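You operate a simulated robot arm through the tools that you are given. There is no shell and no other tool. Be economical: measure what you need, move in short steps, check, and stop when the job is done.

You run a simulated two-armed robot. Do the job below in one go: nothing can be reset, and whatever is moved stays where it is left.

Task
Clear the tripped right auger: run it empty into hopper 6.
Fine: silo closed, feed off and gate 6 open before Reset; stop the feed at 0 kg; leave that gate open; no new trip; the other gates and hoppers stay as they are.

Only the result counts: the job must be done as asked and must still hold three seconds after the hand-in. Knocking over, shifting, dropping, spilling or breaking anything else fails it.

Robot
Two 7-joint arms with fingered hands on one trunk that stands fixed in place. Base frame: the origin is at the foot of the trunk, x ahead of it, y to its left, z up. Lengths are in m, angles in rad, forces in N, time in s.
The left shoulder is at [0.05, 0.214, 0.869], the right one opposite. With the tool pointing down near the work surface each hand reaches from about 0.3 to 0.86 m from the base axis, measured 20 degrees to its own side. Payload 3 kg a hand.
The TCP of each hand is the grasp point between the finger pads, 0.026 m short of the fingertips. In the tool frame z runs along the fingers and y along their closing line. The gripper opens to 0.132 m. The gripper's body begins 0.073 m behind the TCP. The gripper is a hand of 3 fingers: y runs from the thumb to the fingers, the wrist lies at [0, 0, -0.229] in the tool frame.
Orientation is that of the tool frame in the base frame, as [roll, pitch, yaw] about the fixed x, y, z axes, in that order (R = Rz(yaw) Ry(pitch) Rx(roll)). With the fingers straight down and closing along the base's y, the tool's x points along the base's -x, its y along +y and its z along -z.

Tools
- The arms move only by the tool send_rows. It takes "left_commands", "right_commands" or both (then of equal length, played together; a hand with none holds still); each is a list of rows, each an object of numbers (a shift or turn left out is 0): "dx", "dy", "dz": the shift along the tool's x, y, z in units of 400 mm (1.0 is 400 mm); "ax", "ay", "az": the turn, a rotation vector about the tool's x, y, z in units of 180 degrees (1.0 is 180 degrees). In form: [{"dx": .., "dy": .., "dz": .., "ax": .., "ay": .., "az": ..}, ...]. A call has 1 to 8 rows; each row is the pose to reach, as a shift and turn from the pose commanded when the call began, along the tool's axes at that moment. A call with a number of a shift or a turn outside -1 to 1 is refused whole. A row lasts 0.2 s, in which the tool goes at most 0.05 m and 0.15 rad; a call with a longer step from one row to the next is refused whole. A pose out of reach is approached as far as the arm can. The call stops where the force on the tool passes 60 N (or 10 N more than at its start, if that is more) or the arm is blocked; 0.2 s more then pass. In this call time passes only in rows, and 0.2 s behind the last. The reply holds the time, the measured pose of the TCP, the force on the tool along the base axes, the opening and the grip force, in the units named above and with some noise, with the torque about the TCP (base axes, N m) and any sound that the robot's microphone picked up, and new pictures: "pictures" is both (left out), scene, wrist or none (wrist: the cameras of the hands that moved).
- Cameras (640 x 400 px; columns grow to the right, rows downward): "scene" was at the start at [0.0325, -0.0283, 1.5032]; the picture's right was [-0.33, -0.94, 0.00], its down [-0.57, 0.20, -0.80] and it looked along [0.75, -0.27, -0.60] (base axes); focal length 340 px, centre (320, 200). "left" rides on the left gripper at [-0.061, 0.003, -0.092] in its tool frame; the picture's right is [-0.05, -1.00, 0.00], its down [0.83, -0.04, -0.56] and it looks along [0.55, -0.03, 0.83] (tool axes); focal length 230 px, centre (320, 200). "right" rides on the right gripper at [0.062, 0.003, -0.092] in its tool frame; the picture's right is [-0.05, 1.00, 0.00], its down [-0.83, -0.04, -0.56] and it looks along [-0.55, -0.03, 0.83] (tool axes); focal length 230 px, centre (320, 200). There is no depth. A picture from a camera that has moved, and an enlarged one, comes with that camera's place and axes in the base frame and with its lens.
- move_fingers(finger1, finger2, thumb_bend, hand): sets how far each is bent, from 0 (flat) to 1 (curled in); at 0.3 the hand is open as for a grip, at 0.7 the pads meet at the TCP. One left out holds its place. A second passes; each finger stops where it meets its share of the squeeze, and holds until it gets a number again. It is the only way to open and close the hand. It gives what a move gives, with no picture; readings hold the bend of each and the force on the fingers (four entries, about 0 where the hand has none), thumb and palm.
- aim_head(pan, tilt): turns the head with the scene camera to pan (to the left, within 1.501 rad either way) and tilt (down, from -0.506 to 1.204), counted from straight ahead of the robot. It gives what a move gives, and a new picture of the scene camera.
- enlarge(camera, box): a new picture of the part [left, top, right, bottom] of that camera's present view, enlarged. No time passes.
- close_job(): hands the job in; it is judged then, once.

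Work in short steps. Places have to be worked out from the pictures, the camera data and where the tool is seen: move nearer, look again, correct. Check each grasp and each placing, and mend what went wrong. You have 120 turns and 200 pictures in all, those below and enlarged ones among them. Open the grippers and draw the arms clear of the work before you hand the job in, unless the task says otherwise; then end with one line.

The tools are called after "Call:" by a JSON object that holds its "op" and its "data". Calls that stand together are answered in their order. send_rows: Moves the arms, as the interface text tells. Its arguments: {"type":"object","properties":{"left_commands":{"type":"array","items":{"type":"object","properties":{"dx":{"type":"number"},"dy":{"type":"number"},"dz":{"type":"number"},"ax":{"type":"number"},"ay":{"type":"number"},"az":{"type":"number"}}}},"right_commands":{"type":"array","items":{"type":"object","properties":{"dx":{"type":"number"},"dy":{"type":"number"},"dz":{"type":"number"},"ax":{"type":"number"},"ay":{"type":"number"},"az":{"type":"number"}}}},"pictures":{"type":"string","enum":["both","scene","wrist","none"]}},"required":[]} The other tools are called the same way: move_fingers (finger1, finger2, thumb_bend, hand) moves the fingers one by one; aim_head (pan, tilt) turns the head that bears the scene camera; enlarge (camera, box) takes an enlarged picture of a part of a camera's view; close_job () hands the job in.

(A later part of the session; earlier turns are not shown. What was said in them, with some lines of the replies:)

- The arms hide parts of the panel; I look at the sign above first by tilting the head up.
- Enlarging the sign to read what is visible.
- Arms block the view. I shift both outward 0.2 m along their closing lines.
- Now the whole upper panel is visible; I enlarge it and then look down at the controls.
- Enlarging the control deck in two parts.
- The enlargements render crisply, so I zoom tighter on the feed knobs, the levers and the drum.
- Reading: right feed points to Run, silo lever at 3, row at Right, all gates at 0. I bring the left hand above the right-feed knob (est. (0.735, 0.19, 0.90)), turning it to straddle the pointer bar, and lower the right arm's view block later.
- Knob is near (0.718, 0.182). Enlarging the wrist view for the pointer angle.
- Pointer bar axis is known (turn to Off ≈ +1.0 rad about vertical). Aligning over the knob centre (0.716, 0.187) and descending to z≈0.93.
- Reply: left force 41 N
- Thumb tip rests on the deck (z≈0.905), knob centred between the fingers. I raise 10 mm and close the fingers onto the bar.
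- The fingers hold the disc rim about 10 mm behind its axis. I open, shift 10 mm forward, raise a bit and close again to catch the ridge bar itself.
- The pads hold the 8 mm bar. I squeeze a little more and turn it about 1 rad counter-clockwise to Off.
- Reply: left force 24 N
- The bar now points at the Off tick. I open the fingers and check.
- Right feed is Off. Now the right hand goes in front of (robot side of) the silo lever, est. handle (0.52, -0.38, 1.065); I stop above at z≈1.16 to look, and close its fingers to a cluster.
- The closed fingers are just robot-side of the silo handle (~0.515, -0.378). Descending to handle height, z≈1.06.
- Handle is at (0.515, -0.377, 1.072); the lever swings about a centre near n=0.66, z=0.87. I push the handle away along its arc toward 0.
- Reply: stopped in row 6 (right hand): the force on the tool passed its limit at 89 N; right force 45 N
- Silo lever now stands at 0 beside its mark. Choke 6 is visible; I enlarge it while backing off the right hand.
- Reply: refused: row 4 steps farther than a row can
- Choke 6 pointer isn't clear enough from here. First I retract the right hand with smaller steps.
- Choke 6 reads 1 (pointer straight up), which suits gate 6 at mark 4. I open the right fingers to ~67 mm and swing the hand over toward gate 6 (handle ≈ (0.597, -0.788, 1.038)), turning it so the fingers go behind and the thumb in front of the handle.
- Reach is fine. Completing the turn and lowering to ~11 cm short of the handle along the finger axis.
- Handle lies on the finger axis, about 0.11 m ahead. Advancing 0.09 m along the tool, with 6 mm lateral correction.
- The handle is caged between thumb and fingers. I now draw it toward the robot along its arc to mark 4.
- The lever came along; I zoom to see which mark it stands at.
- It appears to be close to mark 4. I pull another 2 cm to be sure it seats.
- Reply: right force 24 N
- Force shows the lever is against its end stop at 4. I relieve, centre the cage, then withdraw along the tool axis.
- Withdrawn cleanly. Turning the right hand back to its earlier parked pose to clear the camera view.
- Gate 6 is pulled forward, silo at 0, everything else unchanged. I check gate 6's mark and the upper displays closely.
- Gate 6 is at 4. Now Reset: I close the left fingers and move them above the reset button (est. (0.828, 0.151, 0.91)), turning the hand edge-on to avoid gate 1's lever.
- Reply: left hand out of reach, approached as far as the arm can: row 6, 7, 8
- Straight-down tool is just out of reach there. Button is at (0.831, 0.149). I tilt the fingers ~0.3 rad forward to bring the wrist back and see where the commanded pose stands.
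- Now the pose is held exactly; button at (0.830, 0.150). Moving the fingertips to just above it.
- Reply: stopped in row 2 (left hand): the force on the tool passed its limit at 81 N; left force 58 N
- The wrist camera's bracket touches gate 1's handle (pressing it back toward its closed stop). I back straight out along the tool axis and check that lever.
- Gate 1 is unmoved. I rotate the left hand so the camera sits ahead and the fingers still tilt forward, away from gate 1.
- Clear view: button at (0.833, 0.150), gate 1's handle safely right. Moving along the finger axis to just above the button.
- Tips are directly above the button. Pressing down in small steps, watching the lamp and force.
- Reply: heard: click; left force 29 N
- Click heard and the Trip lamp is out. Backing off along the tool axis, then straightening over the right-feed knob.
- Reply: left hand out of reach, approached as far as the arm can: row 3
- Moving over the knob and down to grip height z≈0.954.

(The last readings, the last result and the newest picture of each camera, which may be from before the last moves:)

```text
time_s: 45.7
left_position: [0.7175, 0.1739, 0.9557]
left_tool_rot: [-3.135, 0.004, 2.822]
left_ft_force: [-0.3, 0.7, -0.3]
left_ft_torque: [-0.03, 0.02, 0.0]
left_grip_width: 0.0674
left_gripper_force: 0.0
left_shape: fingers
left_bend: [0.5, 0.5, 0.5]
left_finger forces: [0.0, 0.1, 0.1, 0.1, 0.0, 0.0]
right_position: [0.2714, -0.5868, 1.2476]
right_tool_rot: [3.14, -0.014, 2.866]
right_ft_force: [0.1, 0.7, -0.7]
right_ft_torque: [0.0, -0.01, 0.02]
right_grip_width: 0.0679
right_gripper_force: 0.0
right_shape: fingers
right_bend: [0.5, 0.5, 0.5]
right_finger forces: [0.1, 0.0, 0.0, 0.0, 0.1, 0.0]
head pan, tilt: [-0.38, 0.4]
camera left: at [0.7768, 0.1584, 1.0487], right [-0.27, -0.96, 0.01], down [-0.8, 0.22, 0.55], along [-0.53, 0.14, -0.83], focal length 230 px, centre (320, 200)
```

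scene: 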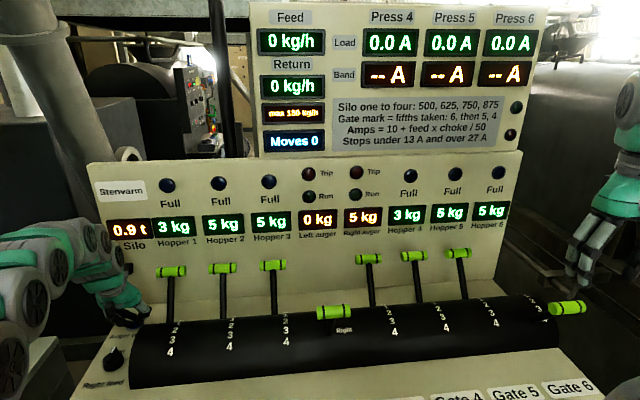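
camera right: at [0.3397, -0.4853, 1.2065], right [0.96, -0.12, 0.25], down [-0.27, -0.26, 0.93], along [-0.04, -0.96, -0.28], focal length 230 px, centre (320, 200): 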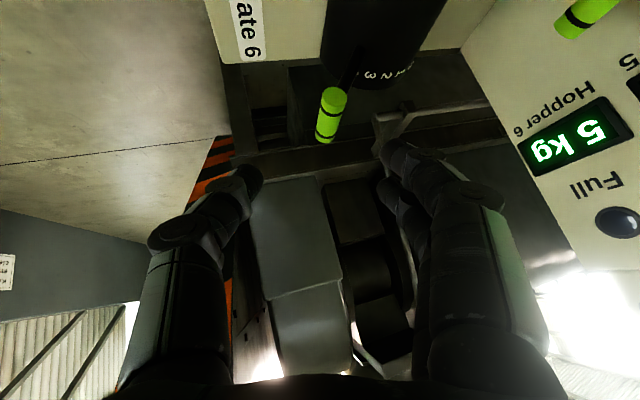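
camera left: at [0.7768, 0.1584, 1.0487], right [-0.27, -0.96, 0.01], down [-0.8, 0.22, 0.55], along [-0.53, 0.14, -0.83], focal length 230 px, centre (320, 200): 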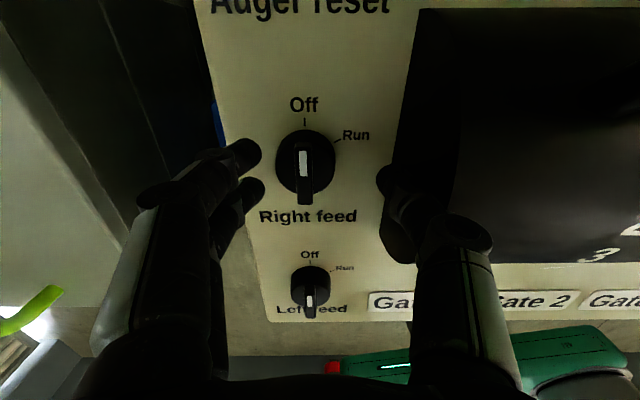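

Bar is slightly left of the pad centre; I correct 4 mm and grip.

Call:
{"op": "send_rows", "data": {"left_commands": [{"dy": 0.01, "dx": -0.003}], "pictures": "none"}}

Call:
{"op": "move_fingers", "data": {"hand": "left", "finger1": 0.76, "finger2": 0.76, "thumb_bend": 0.76}}

Call:
{"op": "enlarge", "data": {"camera": "left", "box": [200, 80, 440, 230]}}

Call:
{"op": "enlarge", "data": {"camera": "scene", "box": [80, 0, 600, 330]}}

```text
time_s: 46.1
left_position: [0.7209, 0.178, 0.9573]
left_tool_rot: [-3.135, 0.001, 2.82]
left_ft_force: [0.1, -0.4, -0.3]
left_ft_torque: [0.02, -0.03, 0.01]
left_grip_width: 0.067
left_gripper_force: 0.0
left_shape: fingers
left_bend: [0.5, 0.5, 0.5]
left_finger forces: [0.0, 0.0, 0.0, 0.1, 0.0, 0.1]
right_position: [0.2738, -0.5852, 1.2485]
right_tool_rot: [3.138, -0.014, 2.866]
right_ft_force: [-0.1, 0.3, 0.1]
right_ft_torque: [-0.02, -0.01, 0.0]
right_grip_width: 0.0681
right_gripper_force: 0.0
right_shape: fingers
right_bend: [0.5, 0.5, 0.5]
right_finger forces: [0.1, 0.0, 0.0, 0.0, 0.0, 0.1]
head pan, tilt: [-0.38, 0.4]
```

```text
time_s: 47.1
left_position: [0.721, 0.1782, 0.9571]
left_tool_rot: [-3.135, 0.001, 2.821]
left_ft_force: [0.2, 0.7, 0.1]
left_ft_torque: [-0.01, 0.02, -0.01]
left_grip_width: 0.0001
left_gripper_force: 0.0
left_shape: fingers
left_bend: [0.74, 0.74, 0.75]
left_finger forces: [0.0, 0.0, 0.1, 0.0, 0.0, 0.1]
right_position: [0.272, -0.5854, 1.2481]
right_tool_rot: [3.141, -0.014, 2.865]
right_ft_force: [0.4, 1.0, 1.0]
right_ft_torque: [0.04, 0.01, -0.01]
right_grip_width: 0.0678
right_gripper_force: 0.1
right_shape: fingers
right_bend: [0.5, 0.5, 0.5]
right_finger forces: [0.0, 0.0, 0.0, 0.0, 0.0, 0.0]
head pan, tilt: [-0.38, 0.4]
```

```text
2.67 times, centred on (320, 155) of left
camera zoom: at [0.7795, 0.1625, 1.0486], right [-0.27, -0.96, 0.01], down [-0.8, 0.22, 0.55], along [-0.54, 0.14, -0.83], focal length 614 px, centre (320, 320)
```

zoom: 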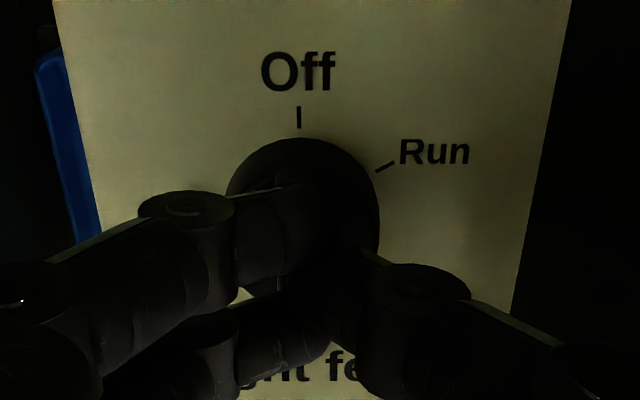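

```text
1.21 times, centred on (340, 165) of scene
camera zoom: at [0.0367, -0.0337, 1.5256], right [-0.37, -0.93, 0.0], down [-0.36, 0.14, -0.92], along [0.86, -0.34, -0.39], focal length 413 px, centre (296, 242)
```

zoom: 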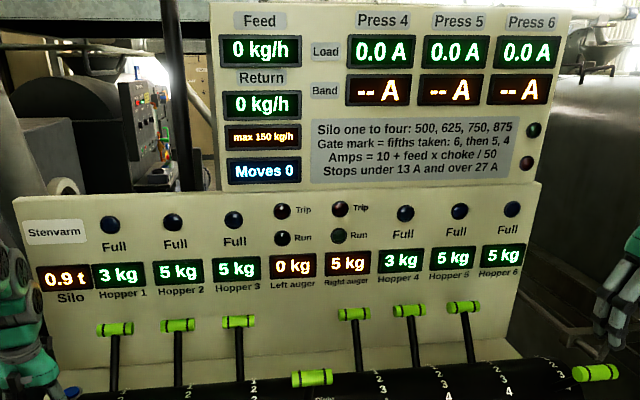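

The pads met above the bar (no force). I reopen, lower 8 mm and grip again.

Call:
{"op": "move_fingers", "data": {"hand": "left", "finger1": 0.55, "finger2": 0.55, "thumb_bend": 0.55}}

Call:
{"op": "send_rows", "data": {"left_commands": [{"dz": 0.02}], "pictures": "none"}}

Call:
{"op": "move_fingers", "data": {"hand": "left", "finger1": 0.76, "finger2": 0.76, "thumb_bend": 0.76}}

Call:
{"op": "enlarge", "data": {"camera": "left", "box": [200, 80, 440, 230]}}

```text
time_s: 48.1
left_position: [0.7208, 0.1789, 0.9564]
left_tool_rot: [-3.134, 0.002, 2.82]
left_ft_force: [0.4, 0.1, 0.4]
left_ft_torque: [0.02, -0.01, 0.01]
left_grip_width: 0.0505
left_gripper_force: 0.1
left_shape: fingers
left_bend: [0.55, 0.55, 0.55]
left_finger forces: [0.0, 0.0, 0.0, 0.0, 0.0, 0.0]
right_position: [0.2728, -0.5867, 1.2471]
right_tool_rot: [3.14, -0.014, 2.866]
right_ft_force: [-0.6, 0.7, -0.2]
right_ft_torque: [0.0, 0.02, 0.03]
right_grip_width: 0.0679
right_gripper_force: 0.1
right_shape: fingers
right_bend: [0.5, 0.5, 0.5]
right_finger forces: [0.1, 0.0, 0.1, 0.0, 0.0, 0.1]
head pan, tilt: [-0.38, 0.4]
```

```text
time_s: 48.5
left_position: [0.7216, 0.1779, 0.9484]
left_tool_rot: [-3.136, 0.001, 2.819]
left_ft_force: [0.7, 0.4, 0.4]
left_ft_torque: [0.03, 0.0, -0.01]
left_grip_width: 0.0506
left_gripper_force: 0.1
left_shape: fingers
left_bend: [0.55, 0.55, 0.55]
left_finger forces: [0.0, 0.0, 0.0, 0.0, 0.0, 0.0]
right_position: [0.2719, -0.5866, 1.247]
right_tool_rot: [-3.141, -0.015, 2.866]
right_ft_force: [-0.7, -0.1, -0.1]
right_ft_torque: [-0.03, -0.01, 0.01]
right_grip_width: 0.0677
right_gripper_force: 0.0
right_shape: fingers
right_bend: [0.5, 0.5, 0.5]
right_finger forces: [0.0, 0.1, 0.1, 0.0, 0.0, 0.0]
head pan, tilt: [-0.38, 0.4]
```

```text
time_s: 49.5
left_position: [0.7203, 0.1788, 0.949]
left_tool_rot: [-3.135, 0.001, 2.823]
left_ft_force: [8.3, 12.8, 0.4]
left_ft_torque: [0.55, -0.25, -0.08]
left_grip_width: 0.0142
left_gripper_force: 14.4
left_shape: fingers
left_bend: [0.66, 0.64, 0.72]
left_finger forces: [10.7, 12.6, 0.0, 0.0, 5.4, 0.1]
right_position: [0.2735, -0.5863, 1.2471]
right_tool_rot: [3.14, -0.015, 2.866]
right_ft_force: [-0.2, -0.1, 0.2]
right_ft_torque: [0.0, 0.0, 0.01]
right_grip_width: 0.068
right_gripper_force: 0.1
right_shape: fingers
right_bend: [0.5, 0.5, 0.5]
right_finger forces: [0.0, 0.0, 0.0, 0.0, 0.0, 0.0]
head pan, tilt: [-0.38, 0.4]
```

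```text
2.67 times, centred on (320, 155) of left
camera zoom: at [0.7798, 0.1632, 1.0405], right [-0.27, -0.96, 0.01], down [-0.8, 0.22, 0.55], along [-0.54, 0.14, -0.83], focal length 614 px, centre (320, 320)
```

zoom: 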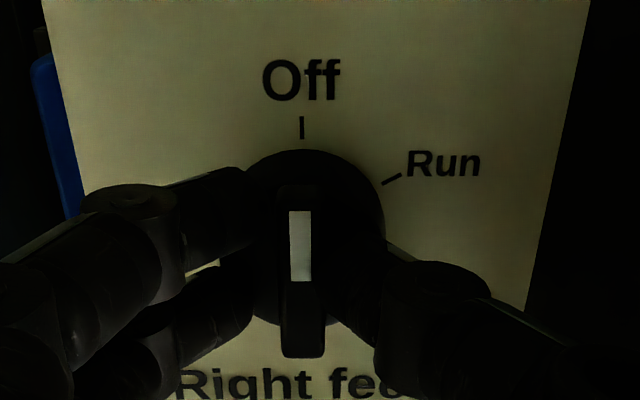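

The bar is held. Turning to Run (clockwise ~1.03 rad) and watching the displays.

Call:
{"op": "send_rows", "data": {"left_commands": [{"az": 0.042}, {"az": 0.084}, {"az": 0.126}, {"az": 0.168}, {"az": 0.21}, {"az": 0.252}, {"az": 0.294}, {"az": 0.33}], "pictures": "both"}}

```text
time_s: 51.3
left_position: [0.7199, 0.1792, 0.9476]
left_tool_rot: [-3.141, 0.008, 1.783]
left_ft_force: [-2.9, 4.3, 4.9]
left_ft_torque: [0.2, 0.01, 0.09]
left_grip_width: 0.0102
left_gripper_force: 15.5
left_shape: fingers
left_bend: [0.71, 0.67, 0.72]
left_finger forces: [6.1, 8.9, 0.0, 0.1, 15.5, 0.0]
right_position: [0.2732, -0.5863, 1.2473]
right_tool_rot: [3.139, -0.013, 2.865]
right_ft_force: [0.6, 0.4, 0.1]
right_ft_torque: [0.02, -0.01, -0.02]
right_grip_width: 0.0677
right_gripper_force: 0.2
right_shape: fingers
right_bend: [0.5, 0.5, 0.5]
right_finger forces: [0.1, 0.1, 0.0, 0.0, 0.0, 0.0]
head pan, tilt: [-0.38, 0.4]
camera left: at [0.7352, 0.1202, 1.0402], right [-0.97, -0.26, 0.0], down [-0.22, 0.81, 0.55], along [-0.15, 0.53, -0.84], focal length 230 px, centre (320, 200)
```

scene: 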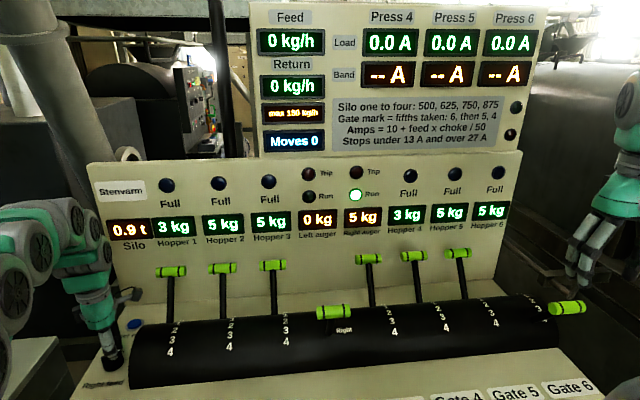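
left: 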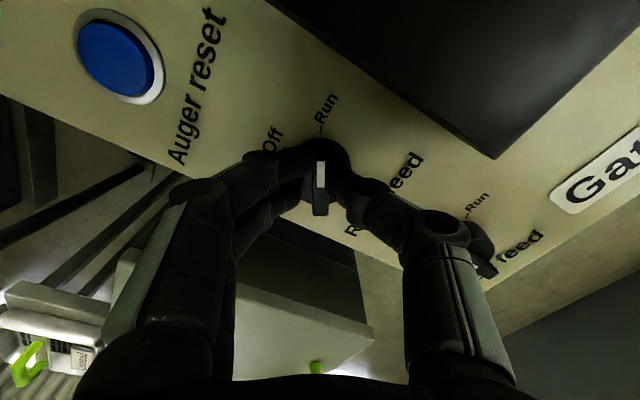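

Run lamp is on, auger still at 5 kg, no trip. I hold and poll every second.

Call:
{"op": "send_rows", "data": {"left_commands": [{"az": 0}, {"az": 0}, {"az": 0}, {"az": 0}], "pictures": "scene"}}

```text
time_s: 52.3
left_position: [0.7196, 0.1786, 0.9489]
left_tool_rot: [-3.14, 0.006, 1.783]
left_ft_force: [-2.1, 3.4, 3.1]
left_ft_torque: [0.11, 0.01, 0.09]
left_grip_width: 0.0099
left_gripper_force: 14.3
left_shape: fingers
left_bend: [0.71, 0.67, 0.71]
left_finger forces: [5.9, 8.0, 0.0, 0.0, 15.4, 0.1]
right_position: [0.2726, -0.5864, 1.2472]
right_tool_rot: [3.14, -0.013, 2.864]
right_ft_force: [-1.3, 0.1, 0.2]
right_ft_torque: [0.0, -0.01, 0.0]
right_grip_width: 0.068
right_gripper_force: 0.1
right_shape: fingers
right_bend: [0.5, 0.5, 0.5]
right_finger forces: [0.0, 0.0, 0.0, 0.0, 0.0, 0.0]
head pan, tilt: [-0.38, 0.4]
```

scene: 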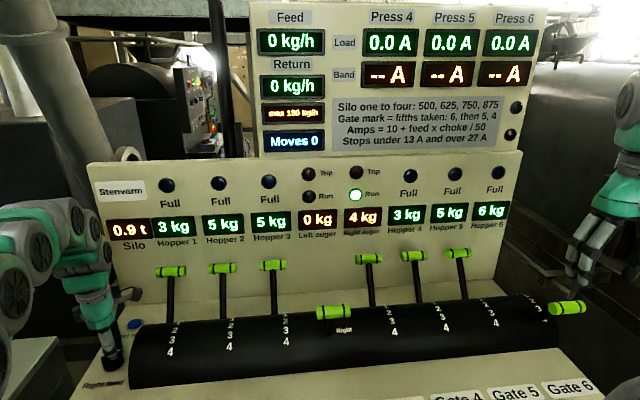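

Draining: auger 4 kg, hopper 6 at 6 kg. Poll on.

Call:
{"op": "send_rows", "data": {"left_commands": [{"az": 0}, {"az": 0}, {"az": 0}, {"az": 0}], "pictures": "scene"}}

```text
time_s: 53.3
left_position: [0.7202, 0.1785, 0.947]
left_tool_rot: [-3.139, 0.007, 1.783]
left_ft_force: [-1.9, 2.5, 2.5]
left_ft_torque: [0.04, 0.02, 0.08]
left_grip_width: 0.0098
left_gripper_force: 14.3
left_shape: fingers
left_bend: [0.71, 0.67, 0.71]
left_finger forces: [5.7, 7.6, 0.0, 0.0, 15.4, 0.1]
right_position: [0.2726, -0.586, 1.2475]
right_tool_rot: [3.139, -0.014, 2.865]
right_ft_force: [-0.4, -0.1, -1.2]
right_ft_torque: [-0.01, -0.04, 0.01]
right_grip_width: 0.0678
right_gripper_force: 0.0
right_shape: fingers
right_bend: [0.5, 0.5, 0.5]
right_finger forces: [0.1, 0.0, 0.1, 0.0, 0.0, 0.0]
head pan, tilt: [-0.38, 0.4]
```

scene: 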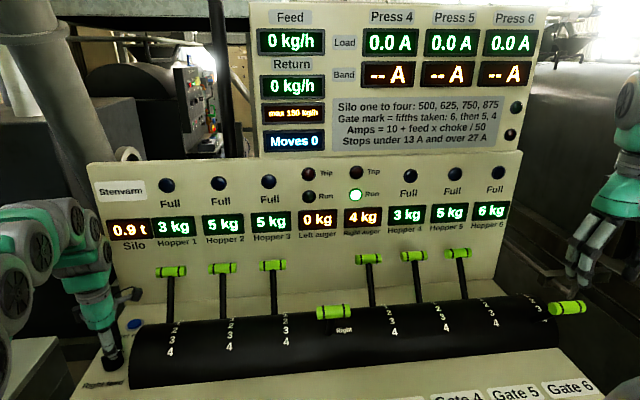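

Still 4 kg; continuing.

Call:
{"op": "send_rows", "data": {"left_commands": [{"az": 0}, {"az": 0}, {"az": 0}, {"az": 0}], "pictures": "scene"}}

```text
time_s: 54.3
left_position: [0.7191, 0.1784, 0.9487]
left_tool_rot: [-3.14, 0.007, 1.784]
left_ft_force: [-2.5, 0.8, 2.4]
left_ft_torque: [0.02, -0.04, 0.04]
left_grip_width: 0.01
left_gripper_force: 13.9
left_shape: fingers
left_bend: [0.71, 0.67, 0.71]
left_finger forces: [5.7, 7.4, 0.0, 0.0, 15.3, 0.1]
right_position: [0.2726, -0.5862, 1.2471]
right_tool_rot: [3.14, -0.015, 2.867]
right_ft_force: [0.1, -0.1, 0.0]
right_ft_torque: [0.05, -0.01, 0.03]
right_grip_width: 0.0678
right_gripper_force: 0.0
right_shape: fingers
right_bend: [0.5, 0.5, 0.5]
right_finger forces: [0.0, 0.1, 0.1, 0.0, 0.0, 0.1]
head pan, tilt: [-0.38, 0.4]
```

scene: 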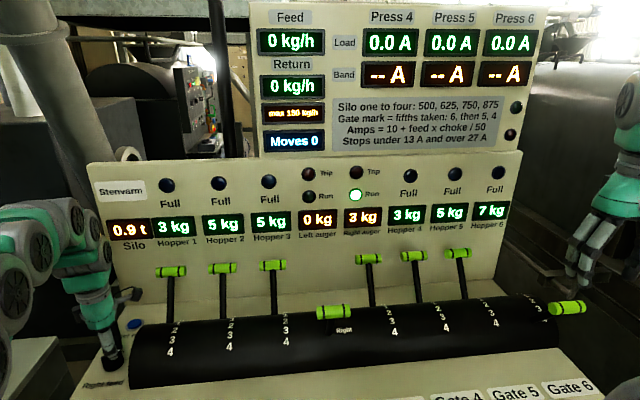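

3 kg. Continuing.

Call:
{"op": "send_rows", "data": {"left_commands": [{"az": 0}, {"az": 0}, {"az": 0}, {"az": 0}, {"az": 0}, {"az": 0}], "pictures": "scene"}}

```text
time_s: 55.7
left_position: [0.7197, 0.179, 0.9486]
left_tool_rot: [-3.139, 0.007, 1.784]
left_ft_force: [-1.8, 1.0, 3.2]
left_ft_torque: [0.06, -0.04, 0.04]
left_grip_width: 0.0099
left_gripper_force: 14.0
left_shape: fingers
left_bend: [0.71, 0.67, 0.71]
left_finger forces: [5.7, 7.6, 0.0, 0.1, 15.1, 0.0]
right_position: [0.2721, -0.5874, 1.2477]
right_tool_rot: [3.139, -0.014, 2.866]
right_ft_force: [0.1, 0.2, -0.6]
right_ft_torque: [0.02, 0.01, 0.0]
right_grip_width: 0.0677
right_gripper_force: 0.0
right_shape: fingers
right_bend: [0.5, 0.5, 0.5]
right_finger forces: [0.0, 0.0, 0.0, 0.1, 0.0, 0.0]
head pan, tilt: [-0.38, 0.4]
```

scene: 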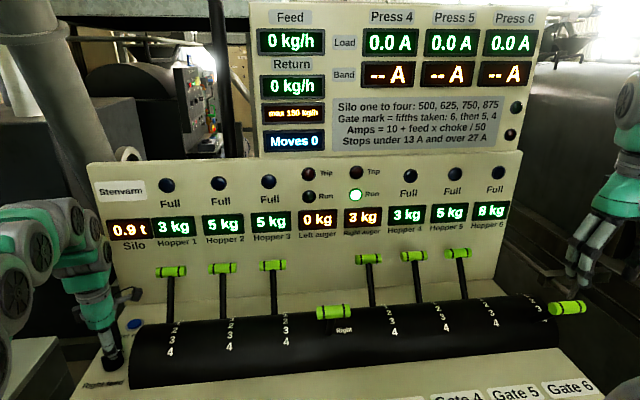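

About 2.5 kg left (hopper 6 at ~8). Continuing.

Call:
{"op": "send_rows", "data": {"left_commands": [{"az": 0}, {"az": 0}, {"az": 0}, {"az": 0}, {"az": 0}, {"az": 0}, {"az": 0}], "pictures": "scene"}}

```text
time_s: 57.3
left_position: [0.7192, 0.178, 0.9484]
left_tool_rot: [-3.139, 0.01, 1.784]
left_ft_force: [-1.1, 0.0, 2.8]
left_ft_torque: [0.03, 0.0, 0.05]
left_grip_width: 0.0098
left_gripper_force: 14.4
left_shape: fingers
left_bend: [0.71, 0.67, 0.71]
left_finger forces: [5.8, 7.6, 0.0, 0.0, 15.0, 0.1]
right_position: [0.2731, -0.586, 1.2477]
right_tool_rot: [3.141, -0.015, 2.865]
right_ft_force: [0.5, -0.5, 0.6]
right_ft_torque: [0.0, 0.0, -0.01]
right_grip_width: 0.068
right_gripper_force: 0.1
right_shape: fingers
right_bend: [0.5, 0.5, 0.5]
right_finger forces: [0.0, 0.0, 0.0, 0.1, 0.0, 0.1]
head pan, tilt: [-0.38, 0.4]
```

scene: 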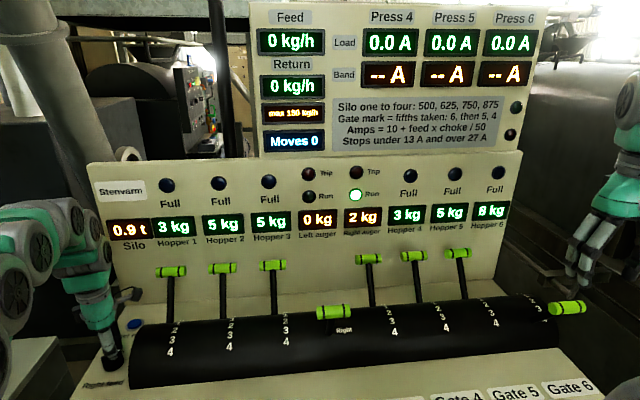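

2 kg left. Continuing.

Call:
{"op": "send_rows", "data": {"left_commands": [{"az": 0}, {"az": 0}, {"az": 0}, {"az": 0}, {"az": 0}, {"az": 0}], "pictures": "scene"}}

```text
time_s: 58.7
left_position: [0.7197, 0.1776, 0.9482]
left_tool_rot: [-3.14, 0.008, 1.785]
left_ft_force: [-1.6, 0.1, 2.6]
left_ft_torque: [0.03, -0.02, 0.03]
left_grip_width: 0.01
left_gripper_force: 14.1
left_shape: fingers
left_bend: [0.71, 0.67, 0.71]
left_finger forces: [5.6, 7.6, 0.1, 0.1, 14.9, 0.0]
right_position: [0.2723, -0.5867, 1.2478]
right_tool_rot: [3.141, -0.013, 2.867]
right_ft_force: [0.4, -0.1, 0.2]
right_ft_torque: [0.02, 0.02, 0.04]
right_grip_width: 0.0678
right_gripper_force: 0.1
right_shape: fingers
right_bend: [0.5, 0.5, 0.5]
right_finger forces: [0.0, 0.0, 0.0, 0.1, 0.0, 0.1]
head pan, tilt: [-0.38, 0.4]
```

scene: 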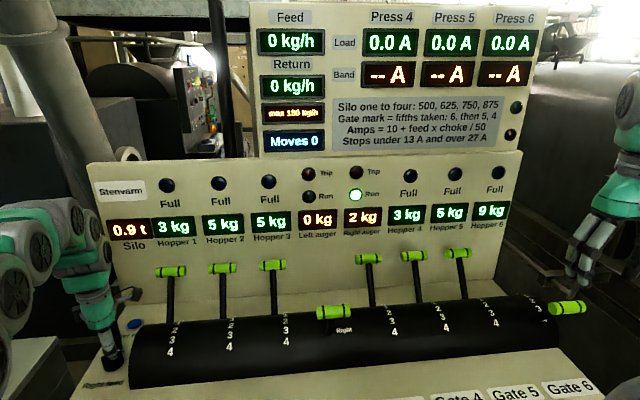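

Approaching the end: ~1.5 kg. Shorter polls now.

Call:
{"op": "send_rows", "data": {"left_commands": [{"az": 0}, {"az": 0}, {"az": 0}, {"az": 0}], "pictures": "scene"}}

```text
time_s: 59.7
left_position: [0.7195, 0.1797, 0.9476]
left_tool_rot: [-3.139, 0.008, 1.783]
left_ft_force: [-1.5, 1.0, 2.9]
left_ft_torque: [0.01, -0.05, 0.08]
left_grip_width: 0.0098
left_gripper_force: 14.5
left_shape: fingers
left_bend: [0.71, 0.67, 0.71]
left_finger forces: [5.7, 7.9, 0.0, 0.0, 14.8, 0.1]
right_position: [0.2728, -0.5874, 1.2473]
right_tool_rot: [3.139, -0.013, 2.868]
right_ft_force: [-0.4, 0.0, -0.2]
right_ft_torque: [-0.02, 0.01, 0.01]
right_grip_width: 0.068
right_gripper_force: 0.0
right_shape: fingers
right_bend: [0.5, 0.5, 0.5]
right_finger forces: [0.0, 0.0, 0.0, 0.0, 0.1, 0.0]
head pan, tilt: [-0.38, 0.4]
```

scene: 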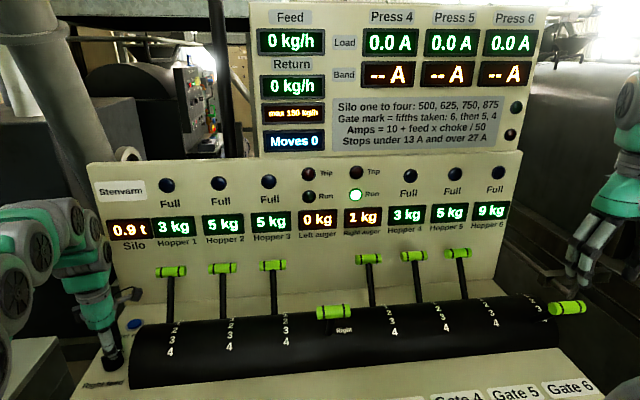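

1 kg left; at ~2.6 s per kg it empties near 62–63.5 s. Polling.

Call:
{"op": "send_rows", "data": {"left_commands": [{"az": 0}, {"az": 0}, {"az": 0}, {"az": 0}, {"az": 0}, {"az": 0}], "pictures": "scene"}}

```text
time_s: 61.1
left_position: [0.719, 0.1784, 0.949]
left_tool_rot: [-3.138, 0.008, 1.781]
left_ft_force: [-2.0, 0.4, 3.8]
left_ft_torque: [0.09, -0.03, 0.08]
left_grip_width: 0.01
left_gripper_force: 14.1
left_shape: fingers
left_bend: [0.71, 0.67, 0.71]
left_finger forces: [5.7, 7.8, 0.0, 0.0, 14.7, 0.0]
right_position: [0.2729, -0.5855, 1.2471]
right_tool_rot: [3.14, -0.014, 2.866]
right_ft_force: [0.6, -0.6, 0.7]
right_ft_torque: [0.0, -0.02, 0.02]
right_grip_width: 0.0679
right_gripper_force: 0.1
right_shape: fingers
right_bend: [0.5, 0.5, 0.5]
right_finger forces: [0.0, 0.0, 0.1, 0.0, 0.0, 0.0]
head pan, tilt: [-0.38, 0.4]
```

scene: 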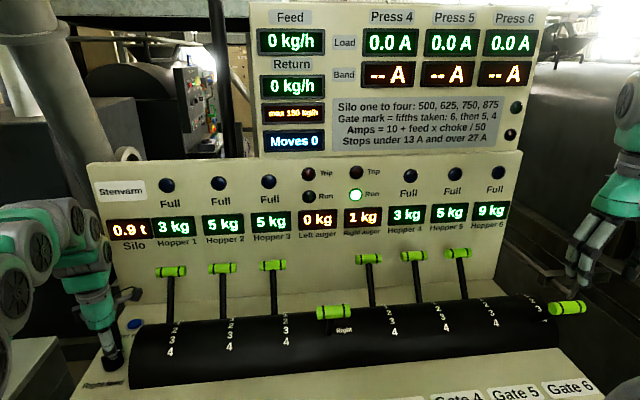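

Still 1 kg. Short poll.

Call:
{"op": "send_rows", "data": {"left_commands": [{"az": 0}, {"az": 0}], "pictures": "scene"}}

```text
time_s: 61.7
left_position: [0.7193, 0.1792, 0.9495]
left_tool_rot: [-3.14, 0.007, 1.783]
left_ft_force: [-1.8, 1.1, 4.2]
left_ft_torque: [0.08, -0.04, 0.02]
left_grip_width: 0.0098
left_gripper_force: 13.9
left_shape: fingers
left_bend: [0.71, 0.67, 0.71]
left_finger forces: [5.6, 7.9, 0.1, 0.0, 14.6, 0.0]
right_position: [0.2717, -0.5862, 1.2477]
right_tool_rot: [3.14, -0.015, 2.866]
right_ft_force: [-0.7, 0.1, 0.3]
right_ft_torque: [-0.01, -0.01, -0.01]
right_grip_width: 0.0679
right_gripper_force: 0.0
right_shape: fingers
right_bend: [0.5, 0.5, 0.5]
right_finger forces: [0.0, 0.0, 0.0, 0.1, 0.1, 0.0]
head pan, tilt: [-0.38, 0.4]
```

scene: 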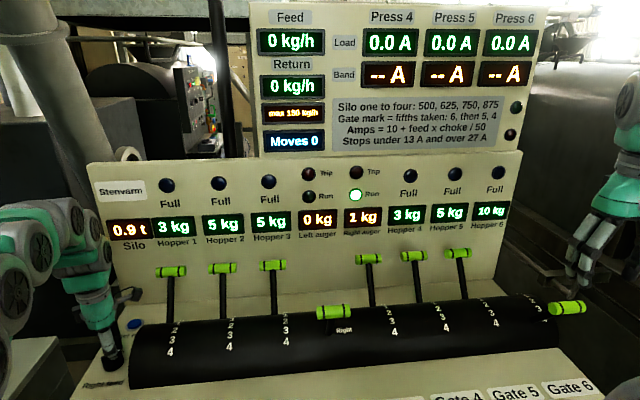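

Hopper 6 shows 10, auger 1. Another short poll.

Call:
{"op": "send_rows", "data": {"left_commands": [{"az": 0}, {"az": 0}], "pictures": "scene"}}

```text
time_s: 62.3
left_position: [0.7201, 0.1784, 0.949]
left_tool_rot: [-3.141, 0.007, 1.784]
left_ft_force: [-1.3, 1.8, 2.3]
left_ft_torque: [0.06, -0.03, 0.01]
left_grip_width: 0.01
left_gripper_force: 14.4
left_shape: fingers
left_bend: [0.71, 0.67, 0.71]
left_finger forces: [5.6, 7.8, 0.0, 0.0, 14.6, 0.0]
right_position: [0.2719, -0.5861, 1.2479]
right_tool_rot: [3.14, -0.014, 2.866]
right_ft_force: [-0.3, 0.0, -0.1]
right_ft_torque: [0.0, 0.02, -0.01]
right_grip_width: 0.0681
right_gripper_force: 0.1
right_shape: fingers
right_bend: [0.5, 0.5, 0.5]
right_finger forces: [0.0, 0.0, 0.0, 0.0, 0.0, 0.0]
head pan, tilt: [-0.38, 0.4]
```

scene: 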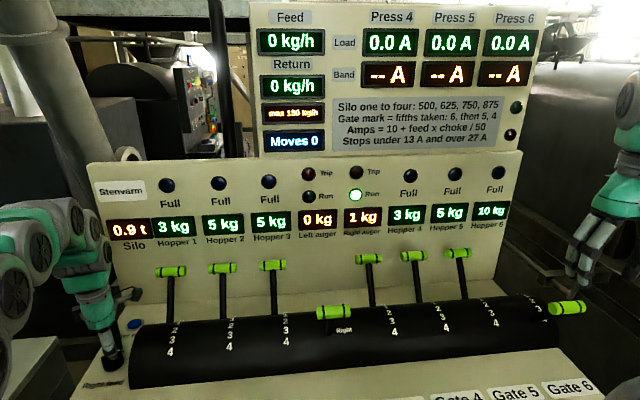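

Emptying imminent; minimal poll.

Call:
{"op": "send_rows", "data": {"left_commands": [{"az": 0}], "pictures": "scene"}}

```text
time_s: 62.7
left_position: [0.719, 0.1784, 0.9487]
left_tool_rot: [-3.14, 0.005, 1.784]
left_ft_force: [-2.2, 1.0, 2.7]
left_ft_torque: [0.06, -0.05, 0.02]
left_grip_width: 0.0099
left_gripper_force: 13.6
left_shape: fingers
left_bend: [0.71, 0.67, 0.71]
left_finger forces: [5.7, 7.9, 0.0, 0.0, 14.4, 0.0]
right_position: [0.2728, -0.5856, 1.2481]
right_tool_rot: [3.14, -0.013, 2.864]
right_ft_force: [0.4, -0.8, 0.1]
right_ft_torque: [0.02, -0.02, -0.02]
right_grip_width: 0.0676
right_gripper_force: 0.0
right_shape: fingers
right_bend: [0.5, 0.5, 0.5]
right_finger forces: [0.0, 0.1, 0.1, 0.0, 0.0, 0.0]
head pan, tilt: [-0.38, 0.4]
```

scene: 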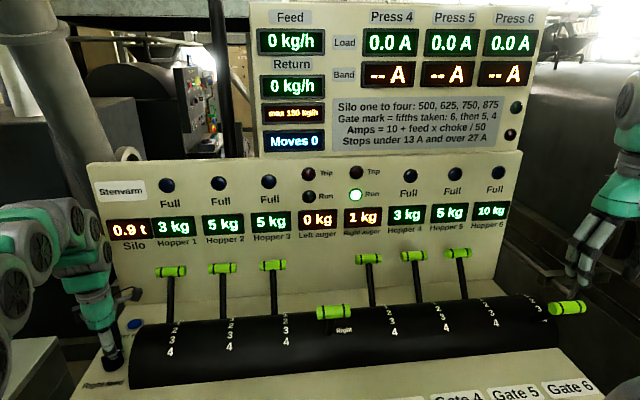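

Still 1; again.

Call:
{"op": "send_rows", "data": {"left_commands": [{"az": 0}], "pictures": "scene"}}

```text
time_s: 63.1
left_position: [0.7194, 0.1775, 0.9484]
left_tool_rot: [-3.14, 0.006, 1.783]
left_ft_force: [-0.9, -0.1, 3.6]
left_ft_torque: [0.04, -0.07, 0.04]
left_grip_width: 0.01
left_gripper_force: 14.0
left_shape: fingers
left_bend: [0.71, 0.67, 0.71]
left_finger forces: [5.7, 8.0, 0.0, 0.0, 14.4, 0.0]
right_position: [0.2719, -0.5869, 1.2476]
right_tool_rot: [3.14, -0.014, 2.866]
right_ft_force: [0.0, 0.0, 0.0]
right_ft_torque: [0.01, -0.02, 0.0]
right_grip_width: 0.0679
right_gripper_force: 0.1
right_shape: fingers
right_bend: [0.5, 0.5, 0.5]
right_finger forces: [0.0, 0.1, 0.1, 0.0, 0.1, 0.0]
head pan, tilt: [-0.38, 0.4]
```

scene: 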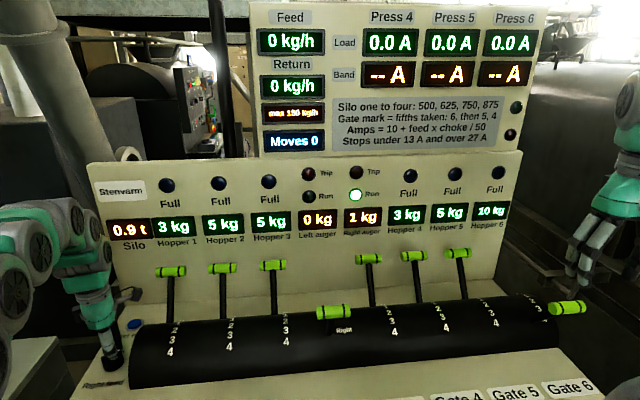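

Still 1; again.

Call:
{"op": "send_rows", "data": {"left_commands": [{"az": 0}], "pictures": "scene"}}

```text
time_s: 63.5
left_position: [0.7196, 0.1789, 0.9477]
left_tool_rot: [-3.138, 0.006, 1.784]
left_ft_force: [-0.7, 1.2, 2.7]
left_ft_torque: [0.05, -0.03, 0.06]
left_grip_width: 0.0103
left_gripper_force: 14.5
left_shape: fingers
left_bend: [0.71, 0.67, 0.71]
left_finger forces: [5.6, 7.8, 0.0, 0.1, 14.5, 0.1]
right_position: [0.2726, -0.586, 1.2476]
right_tool_rot: [3.14, -0.015, 2.866]
right_ft_force: [0.4, -0.1, -0.1]
right_ft_torque: [-0.03, 0.0, 0.02]
right_grip_width: 0.0678
right_gripper_force: 0.1
right_shape: fingers
right_bend: [0.5, 0.5, 0.5]
right_finger forces: [0.1, 0.0, 0.0, 0.1, 0.1, 0.0]
head pan, tilt: [-0.38, 0.4]
```

scene: 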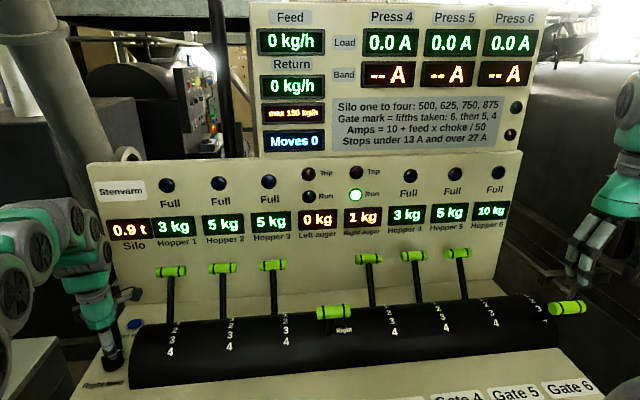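

Still 1; again.

Call:
{"op": "send_rows", "data": {"left_commands": [{"az": 0}], "pictures": "scene"}}

```text
time_s: 63.9
left_position: [0.7191, 0.1787, 0.9477]
left_tool_rot: [-3.139, 0.008, 1.784]
left_ft_force: [-2.2, 0.8, 2.7]
left_ft_torque: [0.05, -0.02, 0.03]
left_grip_width: 0.0098
left_gripper_force: 14.1
left_shape: fingers
left_bend: [0.71, 0.67, 0.71]
left_finger forces: [5.5, 7.8, 0.1, 0.0, 14.6, 0.0]
right_position: [0.272, -0.5867, 1.2478]
right_tool_rot: [3.14, -0.014, 2.867]
right_ft_force: [0.3, 0.4, -0.5]
right_ft_torque: [-0.02, -0.01, -0.02]
right_grip_width: 0.068
right_gripper_force: 0.0
right_shape: fingers
right_bend: [0.5, 0.5, 0.5]
right_finger forces: [0.0, 0.1, 0.0, 0.1, 0.0, 0.0]
head pan, tilt: [-0.38, 0.4]
```

scene: 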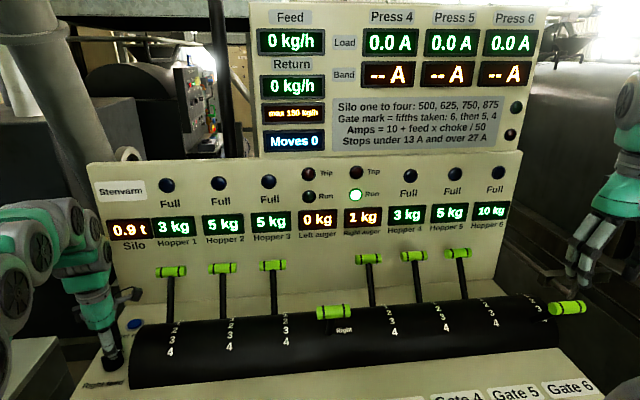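

Still 1; again.

Call:
{"op": "send_rows", "data": {"left_commands": [{"az": 0}], "pictures": "scene"}}

```text
time_s: 64.3
left_position: [0.7191, 0.179, 0.9494]
left_tool_rot: [-3.138, 0.006, 1.785]
left_ft_force: [-1.4, 2.0, 3.3]
left_ft_torque: [0.04, -0.07, 0.03]
left_grip_width: 0.0101
left_gripper_force: 13.8
left_shape: fingers
left_bend: [0.71, 0.67, 0.71]
left_finger forces: [5.6, 8.0, 0.0, 0.1, 14.5, 0.1]
right_position: [0.2718, -0.5873, 1.2485]
right_tool_rot: [3.138, -0.014, 2.867]
right_ft_force: [0.0, 0.5, -0.3]
right_ft_torque: [-0.02, 0.01, 0.03]
right_grip_width: 0.0679
right_gripper_force: 0.1
right_shape: fingers
right_bend: [0.5, 0.5, 0.5]
right_finger forces: [0.0, 0.1, 0.0, 0.0, 0.0, 0.1]
head pan, tilt: [-0.38, 0.4]
```

scene: 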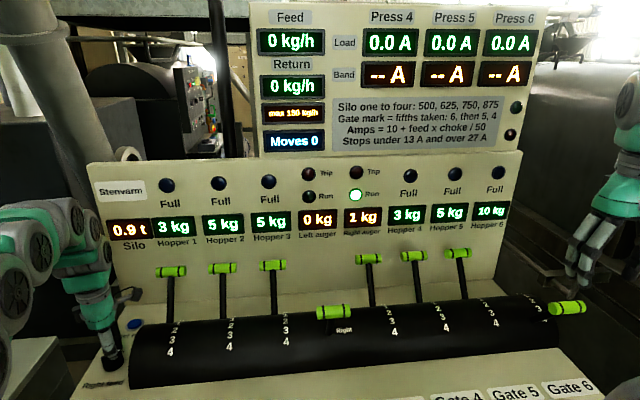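

Still 1; again.

Call:
{"op": "send_rows", "data": {"left_commands": [{"az": 0}], "pictures": "scene"}}

```text
time_s: 64.7
left_position: [0.7199, 0.1789, 0.9484]
left_tool_rot: [-3.141, 0.006, 1.784]
left_ft_force: [-0.3, 0.2, 3.4]
left_ft_torque: [0.05, -0.05, 0.02]
left_grip_width: 0.0099
left_gripper_force: 13.9
left_shape: fingers
left_bend: [0.71, 0.67, 0.71]
left_finger forces: [5.7, 8.0, 0.0, 0.0, 14.4, 0.1]
right_position: [0.2714, -0.5868, 1.248]
right_tool_rot: [3.14, -0.014, 2.867]
right_ft_force: [0.0, 0.3, 0.6]
right_ft_torque: [-0.02, 0.01, 0.03]
right_grip_width: 0.0678
right_gripper_force: 0.1
right_shape: fingers
right_bend: [0.5, 0.5, 0.5]
right_finger forces: [0.0, 0.0, 0.1, 0.0, 0.1, 0.0]
head pan, tilt: [-0.38, 0.4]
```

scene: 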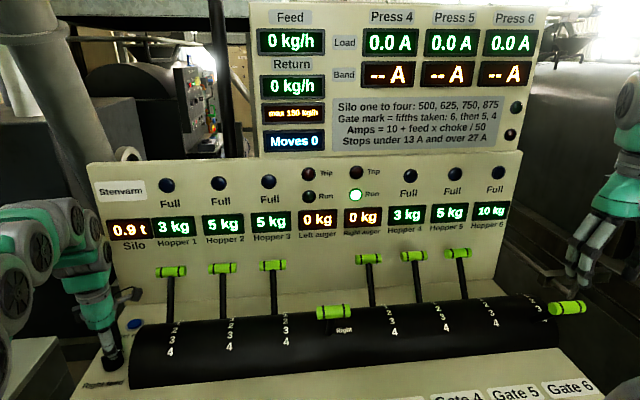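

Auger reads 0 kg: turning the feed Off at once.

Call:
{"op": "send_rows", "data": {"left_commands": [{"az": -0.046}, {"az": -0.092}, {"az": -0.138}, {"az": -0.184}, {"az": -0.23}, {"az": -0.276}, {"az": -0.322}, {"az": -0.335}], "pictures": "both"}}

Call:
{"op": "enlarge", "data": {"camera": "left", "box": [200, 80, 440, 230]}}

```text
time_s: 66.5
left_position: [0.7223, 0.1791, 0.9495]
left_tool_rot: [-3.135, 0.003, 2.838]
left_ft_force: [13.4, 10.3, 10.3]
left_ft_torque: [0.49, -0.29, -0.09]
left_grip_width: 0.0097
left_gripper_force: 16.9
left_shape: fingers
left_bend: [0.71, 0.66, 0.72]
left_finger forces: [8.9, 17.4, 0.0, 0.1, 7.6, 0.0]
right_position: [0.2732, -0.5864, 1.2496]
right_tool_rot: [3.139, -0.015, 2.866]
right_ft_force: [0.0, 0.0, -0.3]
right_ft_torque: [-0.02, 0.03, -0.01]
right_grip_width: 0.0679
right_gripper_force: 0.1
right_shape: fingers
right_bend: [0.5, 0.5, 0.5]
right_finger forces: [0.0, 0.0, 0.0, 0.0, 0.1, 0.0]
head pan, tilt: [-0.38, 0.4]
camera left: at [0.78, 0.1653, 1.0401], right [-0.25, -0.97, 0.01], down [-0.81, 0.21, 0.55], along [-0.54, 0.13, -0.83], focal length 230 px, centre (320, 200)
```

scene: 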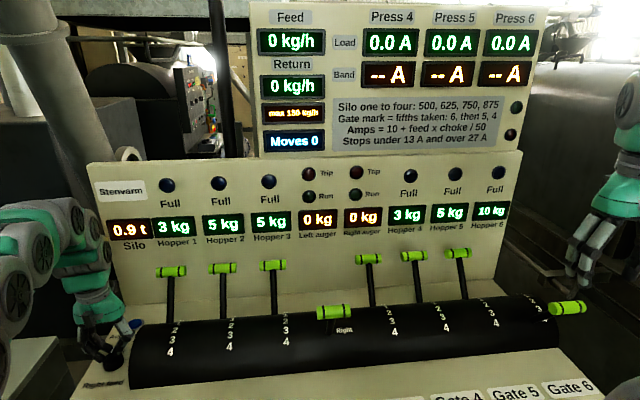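
left: 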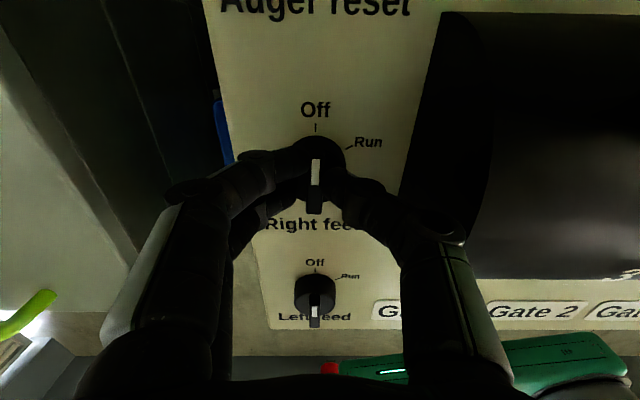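

```text
2.67 times, centred on (320, 155) of left
camera zoom: at [0.78, 0.1653, 1.0401], right [-0.25, -0.97, 0.01], down [-0.81, 0.21, 0.55], along [-0.54, 0.13, -0.83], focal length 614 px, centre (320, 320)
```

zoom: 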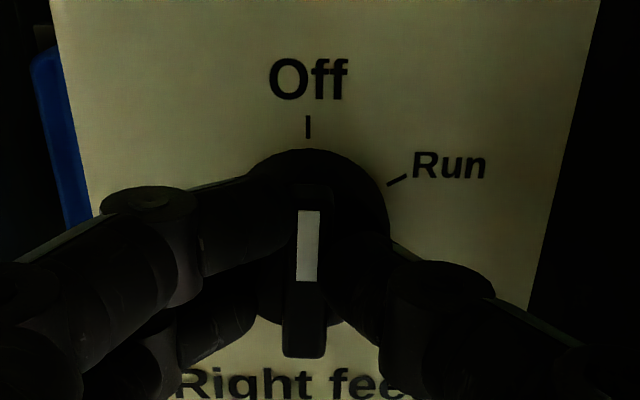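

Feed is Off, Run lamp out, no Trip, auger 0 kg. I release, raise and draw the left hand away, opening both hands.

Call:
{"op": "move_fingers", "data": {"hand": "left", "finger1": 0.5, "finger2": 0.5, "thumb_bend": 0.5}}

Call:
{"op": "send_rows", "data": {"left_commands": [{"dz": -0.1}, {"dz": -0.2}, {"dz": -0.32}, {"dx": 0.08, "dz": -0.4}, {"dx": 0.16, "dz": -0.48}, {"dx": 0.27, "dz": -0.52}, {"dx": 0.38, "dz": -0.56}, {"dx": 0.49, "dz": -0.6}], "pictures": "none"}}

Call:
{"op": "move_fingers", "data": {"hand": "left", "finger1": 0.3, "finger2": 0.3, "thumb_bend": 0.3}}

Call:
{"op": "move_fingers", "data": {"hand": "right", "finger1": 0.3, "finger2": 0.3, "thumb_bend": 0.3}}

Call:
{"op": "aim_head", "data": {"pan": -0.37, "tilt": 0.5}}

Call:
{"op": "enlarge", "data": {"camera": "scene", "box": [60, 110, 600, 400]}}

```text
time_s: 67.5
left_position: [0.7208, 0.1798, 0.9485]
left_tool_rot: [-3.135, 0.001, 2.836]
left_ft_force: [-0.9, -2.8, 10.4]
left_ft_torque: [0.09, -0.11, -0.02]
left_grip_width: 0.0464
left_gripper_force: 5.0
left_shape: fingers
left_bend: [0.71, 0.5, 0.5]
left_finger forces: [10.7, 0.1, 0.1, 0.0, 0.0, 0.0]
right_position: [0.2715, -0.5867, 1.2467]
right_tool_rot: [3.141, -0.016, 2.865]
right_ft_force: [-0.8, 1.2, -0.6]
right_ft_torque: [0.0, -0.03, 0.0]
right_grip_width: 0.0679
right_gripper_force: 0.2
right_shape: fingers
right_bend: [0.5, 0.5, 0.5]
right_finger forces: [0.1, 0.0, 0.0, 0.1, 0.1, 0.0]
head pan, tilt: [-0.38, 0.4]
```

```text
time_s: 69.3
left_position: [0.531, 0.2372, 1.1879]
left_tool_rot: [-3.133, 0.003, 2.836]
left_ft_force: [0.3, -0.5, -1.4]
left_ft_torque: [-0.03, 0.02, -0.04]
left_grip_width: 0.067
left_gripper_force: 0.0
left_shape: fingers
left_bend: [0.5, 0.5, 0.5]
left_finger forces: [0.0, 0.0, 0.0, 0.0, 0.0, 0.0]
right_position: [0.2726, -0.5862, 1.2477]
right_tool_rot: [3.14, -0.015, 2.866]
right_ft_force: [0.2, 0.1, -0.4]
right_ft_torque: [-0.04, -0.02, 0.01]
right_grip_width: 0.0681
right_gripper_force: 0.1
right_shape: fingers
right_bend: [0.5, 0.5, 0.5]
right_finger forces: [0.0, 0.0, 0.1, 0.0, 0.0, 0.1]
head pan, tilt: [-0.38, 0.4]
```

```text
time_s: 70.3
left_position: [0.5304, 0.2387, 1.1875]
left_tool_rot: [-3.134, 0.003, 2.836]
left_ft_force: [0.7, 0.2, 0.1]
left_ft_torque: [-0.01, 0.02, 0.0]
left_grip_width: 0.1337
left_gripper_force: 0.1
left_shape: fingers
left_bend: [0.3, 0.3, 0.3]
left_finger forces: [0.0, 0.1, 0.0, 0.1, 0.0, 0.0]
right_position: [0.2714, -0.5878, 1.2482]
right_tool_rot: [3.14, -0.014, 2.866]
right_ft_force: [-0.1, 0.1, -0.2]
right_ft_torque: [0.02, -0.02, 0.02]
right_grip_width: 0.0677
right_gripper_force: 0.1
right_shape: fingers
right_bend: [0.5, 0.5, 0.5]
right_finger forces: [0.1, 0.0, 0.1, 0.0, 0.0, 0.0]
head pan, tilt: [-0.38, 0.4]
```

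```text
time_s: 71.3
left_position: [0.5328, 0.2367, 1.1872]
left_tool_rot: [-3.134, 0.002, 2.836]
left_ft_force: [1.1, -0.4, 0.0]
left_ft_torque: [0.01, 0.0, 0.0]
left_grip_width: 0.1338
left_gripper_force: 0.0
left_shape: fingers
left_bend: [0.3, 0.3, 0.3]
left_finger forces: [0.0, 0.1, 0.0, 0.0, 0.1, 0.1]
right_position: [0.2728, -0.5865, 1.2474]
right_tool_rot: [3.14, -0.014, 2.866]
right_ft_force: [-0.4, 0.3, -0.1]
right_ft_torque: [-0.02, 0.0, 0.02]
right_grip_width: 0.1339
right_gripper_force: 0.1
right_shape: fingers
right_bend: [0.3, 0.3, 0.3]
right_finger forces: [0.0, 0.0, 0.1, 0.1, 0.1, 0.0]
head pan, tilt: [-0.38, 0.4]
```

```text
time_s: 72.0
left_position: [0.532, 0.2376, 1.1878]
left_tool_rot: [-3.134, 0.0, 2.837]
left_ft_force: [-0.4, 0.4, 0.9]
left_ft_torque: [0.01, 0.0, 0.0]
left_grip_width: 0.1339
left_gripper_force: 0.0
left_shape: fingers
left_bend: [0.3, 0.3, 0.3]
left_finger forces: [0.1, 0.1, 0.0, 0.0, 0.0, 0.1]
right_position: [0.2735, -0.5868, 1.2464]
right_tool_rot: [3.139, -0.013, 2.866]
right_ft_force: [0.0, -0.4, -0.9]
right_ft_torque: [-0.03, 0.02, 0.01]
right_grip_width: 0.1339
right_gripper_force: 0.1
right_shape: fingers
right_bend: [0.3, 0.3, 0.3]
right_finger forces: [0.0, 0.1, 0.1, 0.1, 0.0, 0.1]
head pan, tilt: [-0.37, 0.499]
```

scene: 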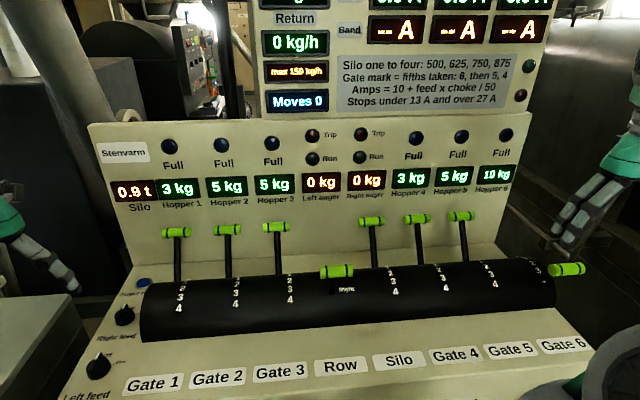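

```text
1.19 times, centred on (330, 255) of scene
camera zoom: at [0.0355, -0.0322, 1.5165], right [-0.36, -0.93, 0.0], down [-0.45, 0.17, -0.88], along [0.82, -0.32, -0.48], focal length 404 px, centre (308, 135)
```

zoom: 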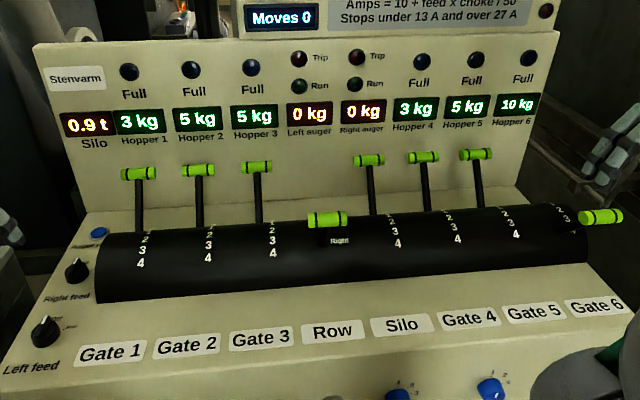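

Everything reads right; one last check of the two feed knobs.

Call:
{"op": "enlarge", "data": {"camera": "scene", "box": [70, 260, 190, 390]}}

```text
3.08 times, centred on (130, 325) of scene
camera zoom: at [0.0355, -0.0322, 1.5165], right [-0.36, -0.93, 0.0], down [-0.45, 0.17, -0.88], along [0.82, -0.32, -0.48], focal length 1048 px, centre (905, -185)
```

zoom: 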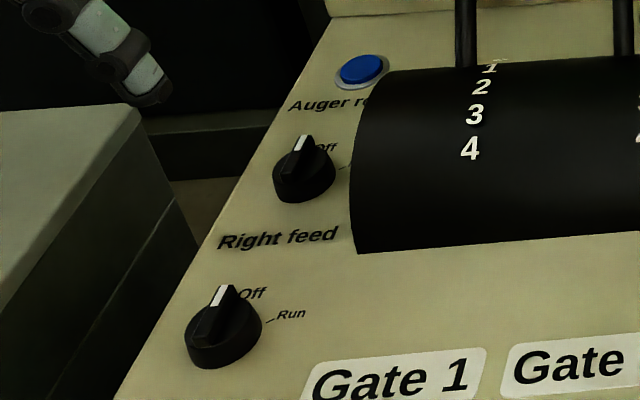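

Both feeds are Off, gate 6 open, auger empty, no trip. Handing in.

Call:
{"op": "close_job", "data": {}}

```text
The job is handed in.
```

The right auger has been run empty into hopper 6: it reads 0 kg, hopper 6 went from 5 to 10 kg, the feed is off, the silo is closed, gate 6 is open at 4, there was no new trip, and the other gates and hoppers read as they did at the start.
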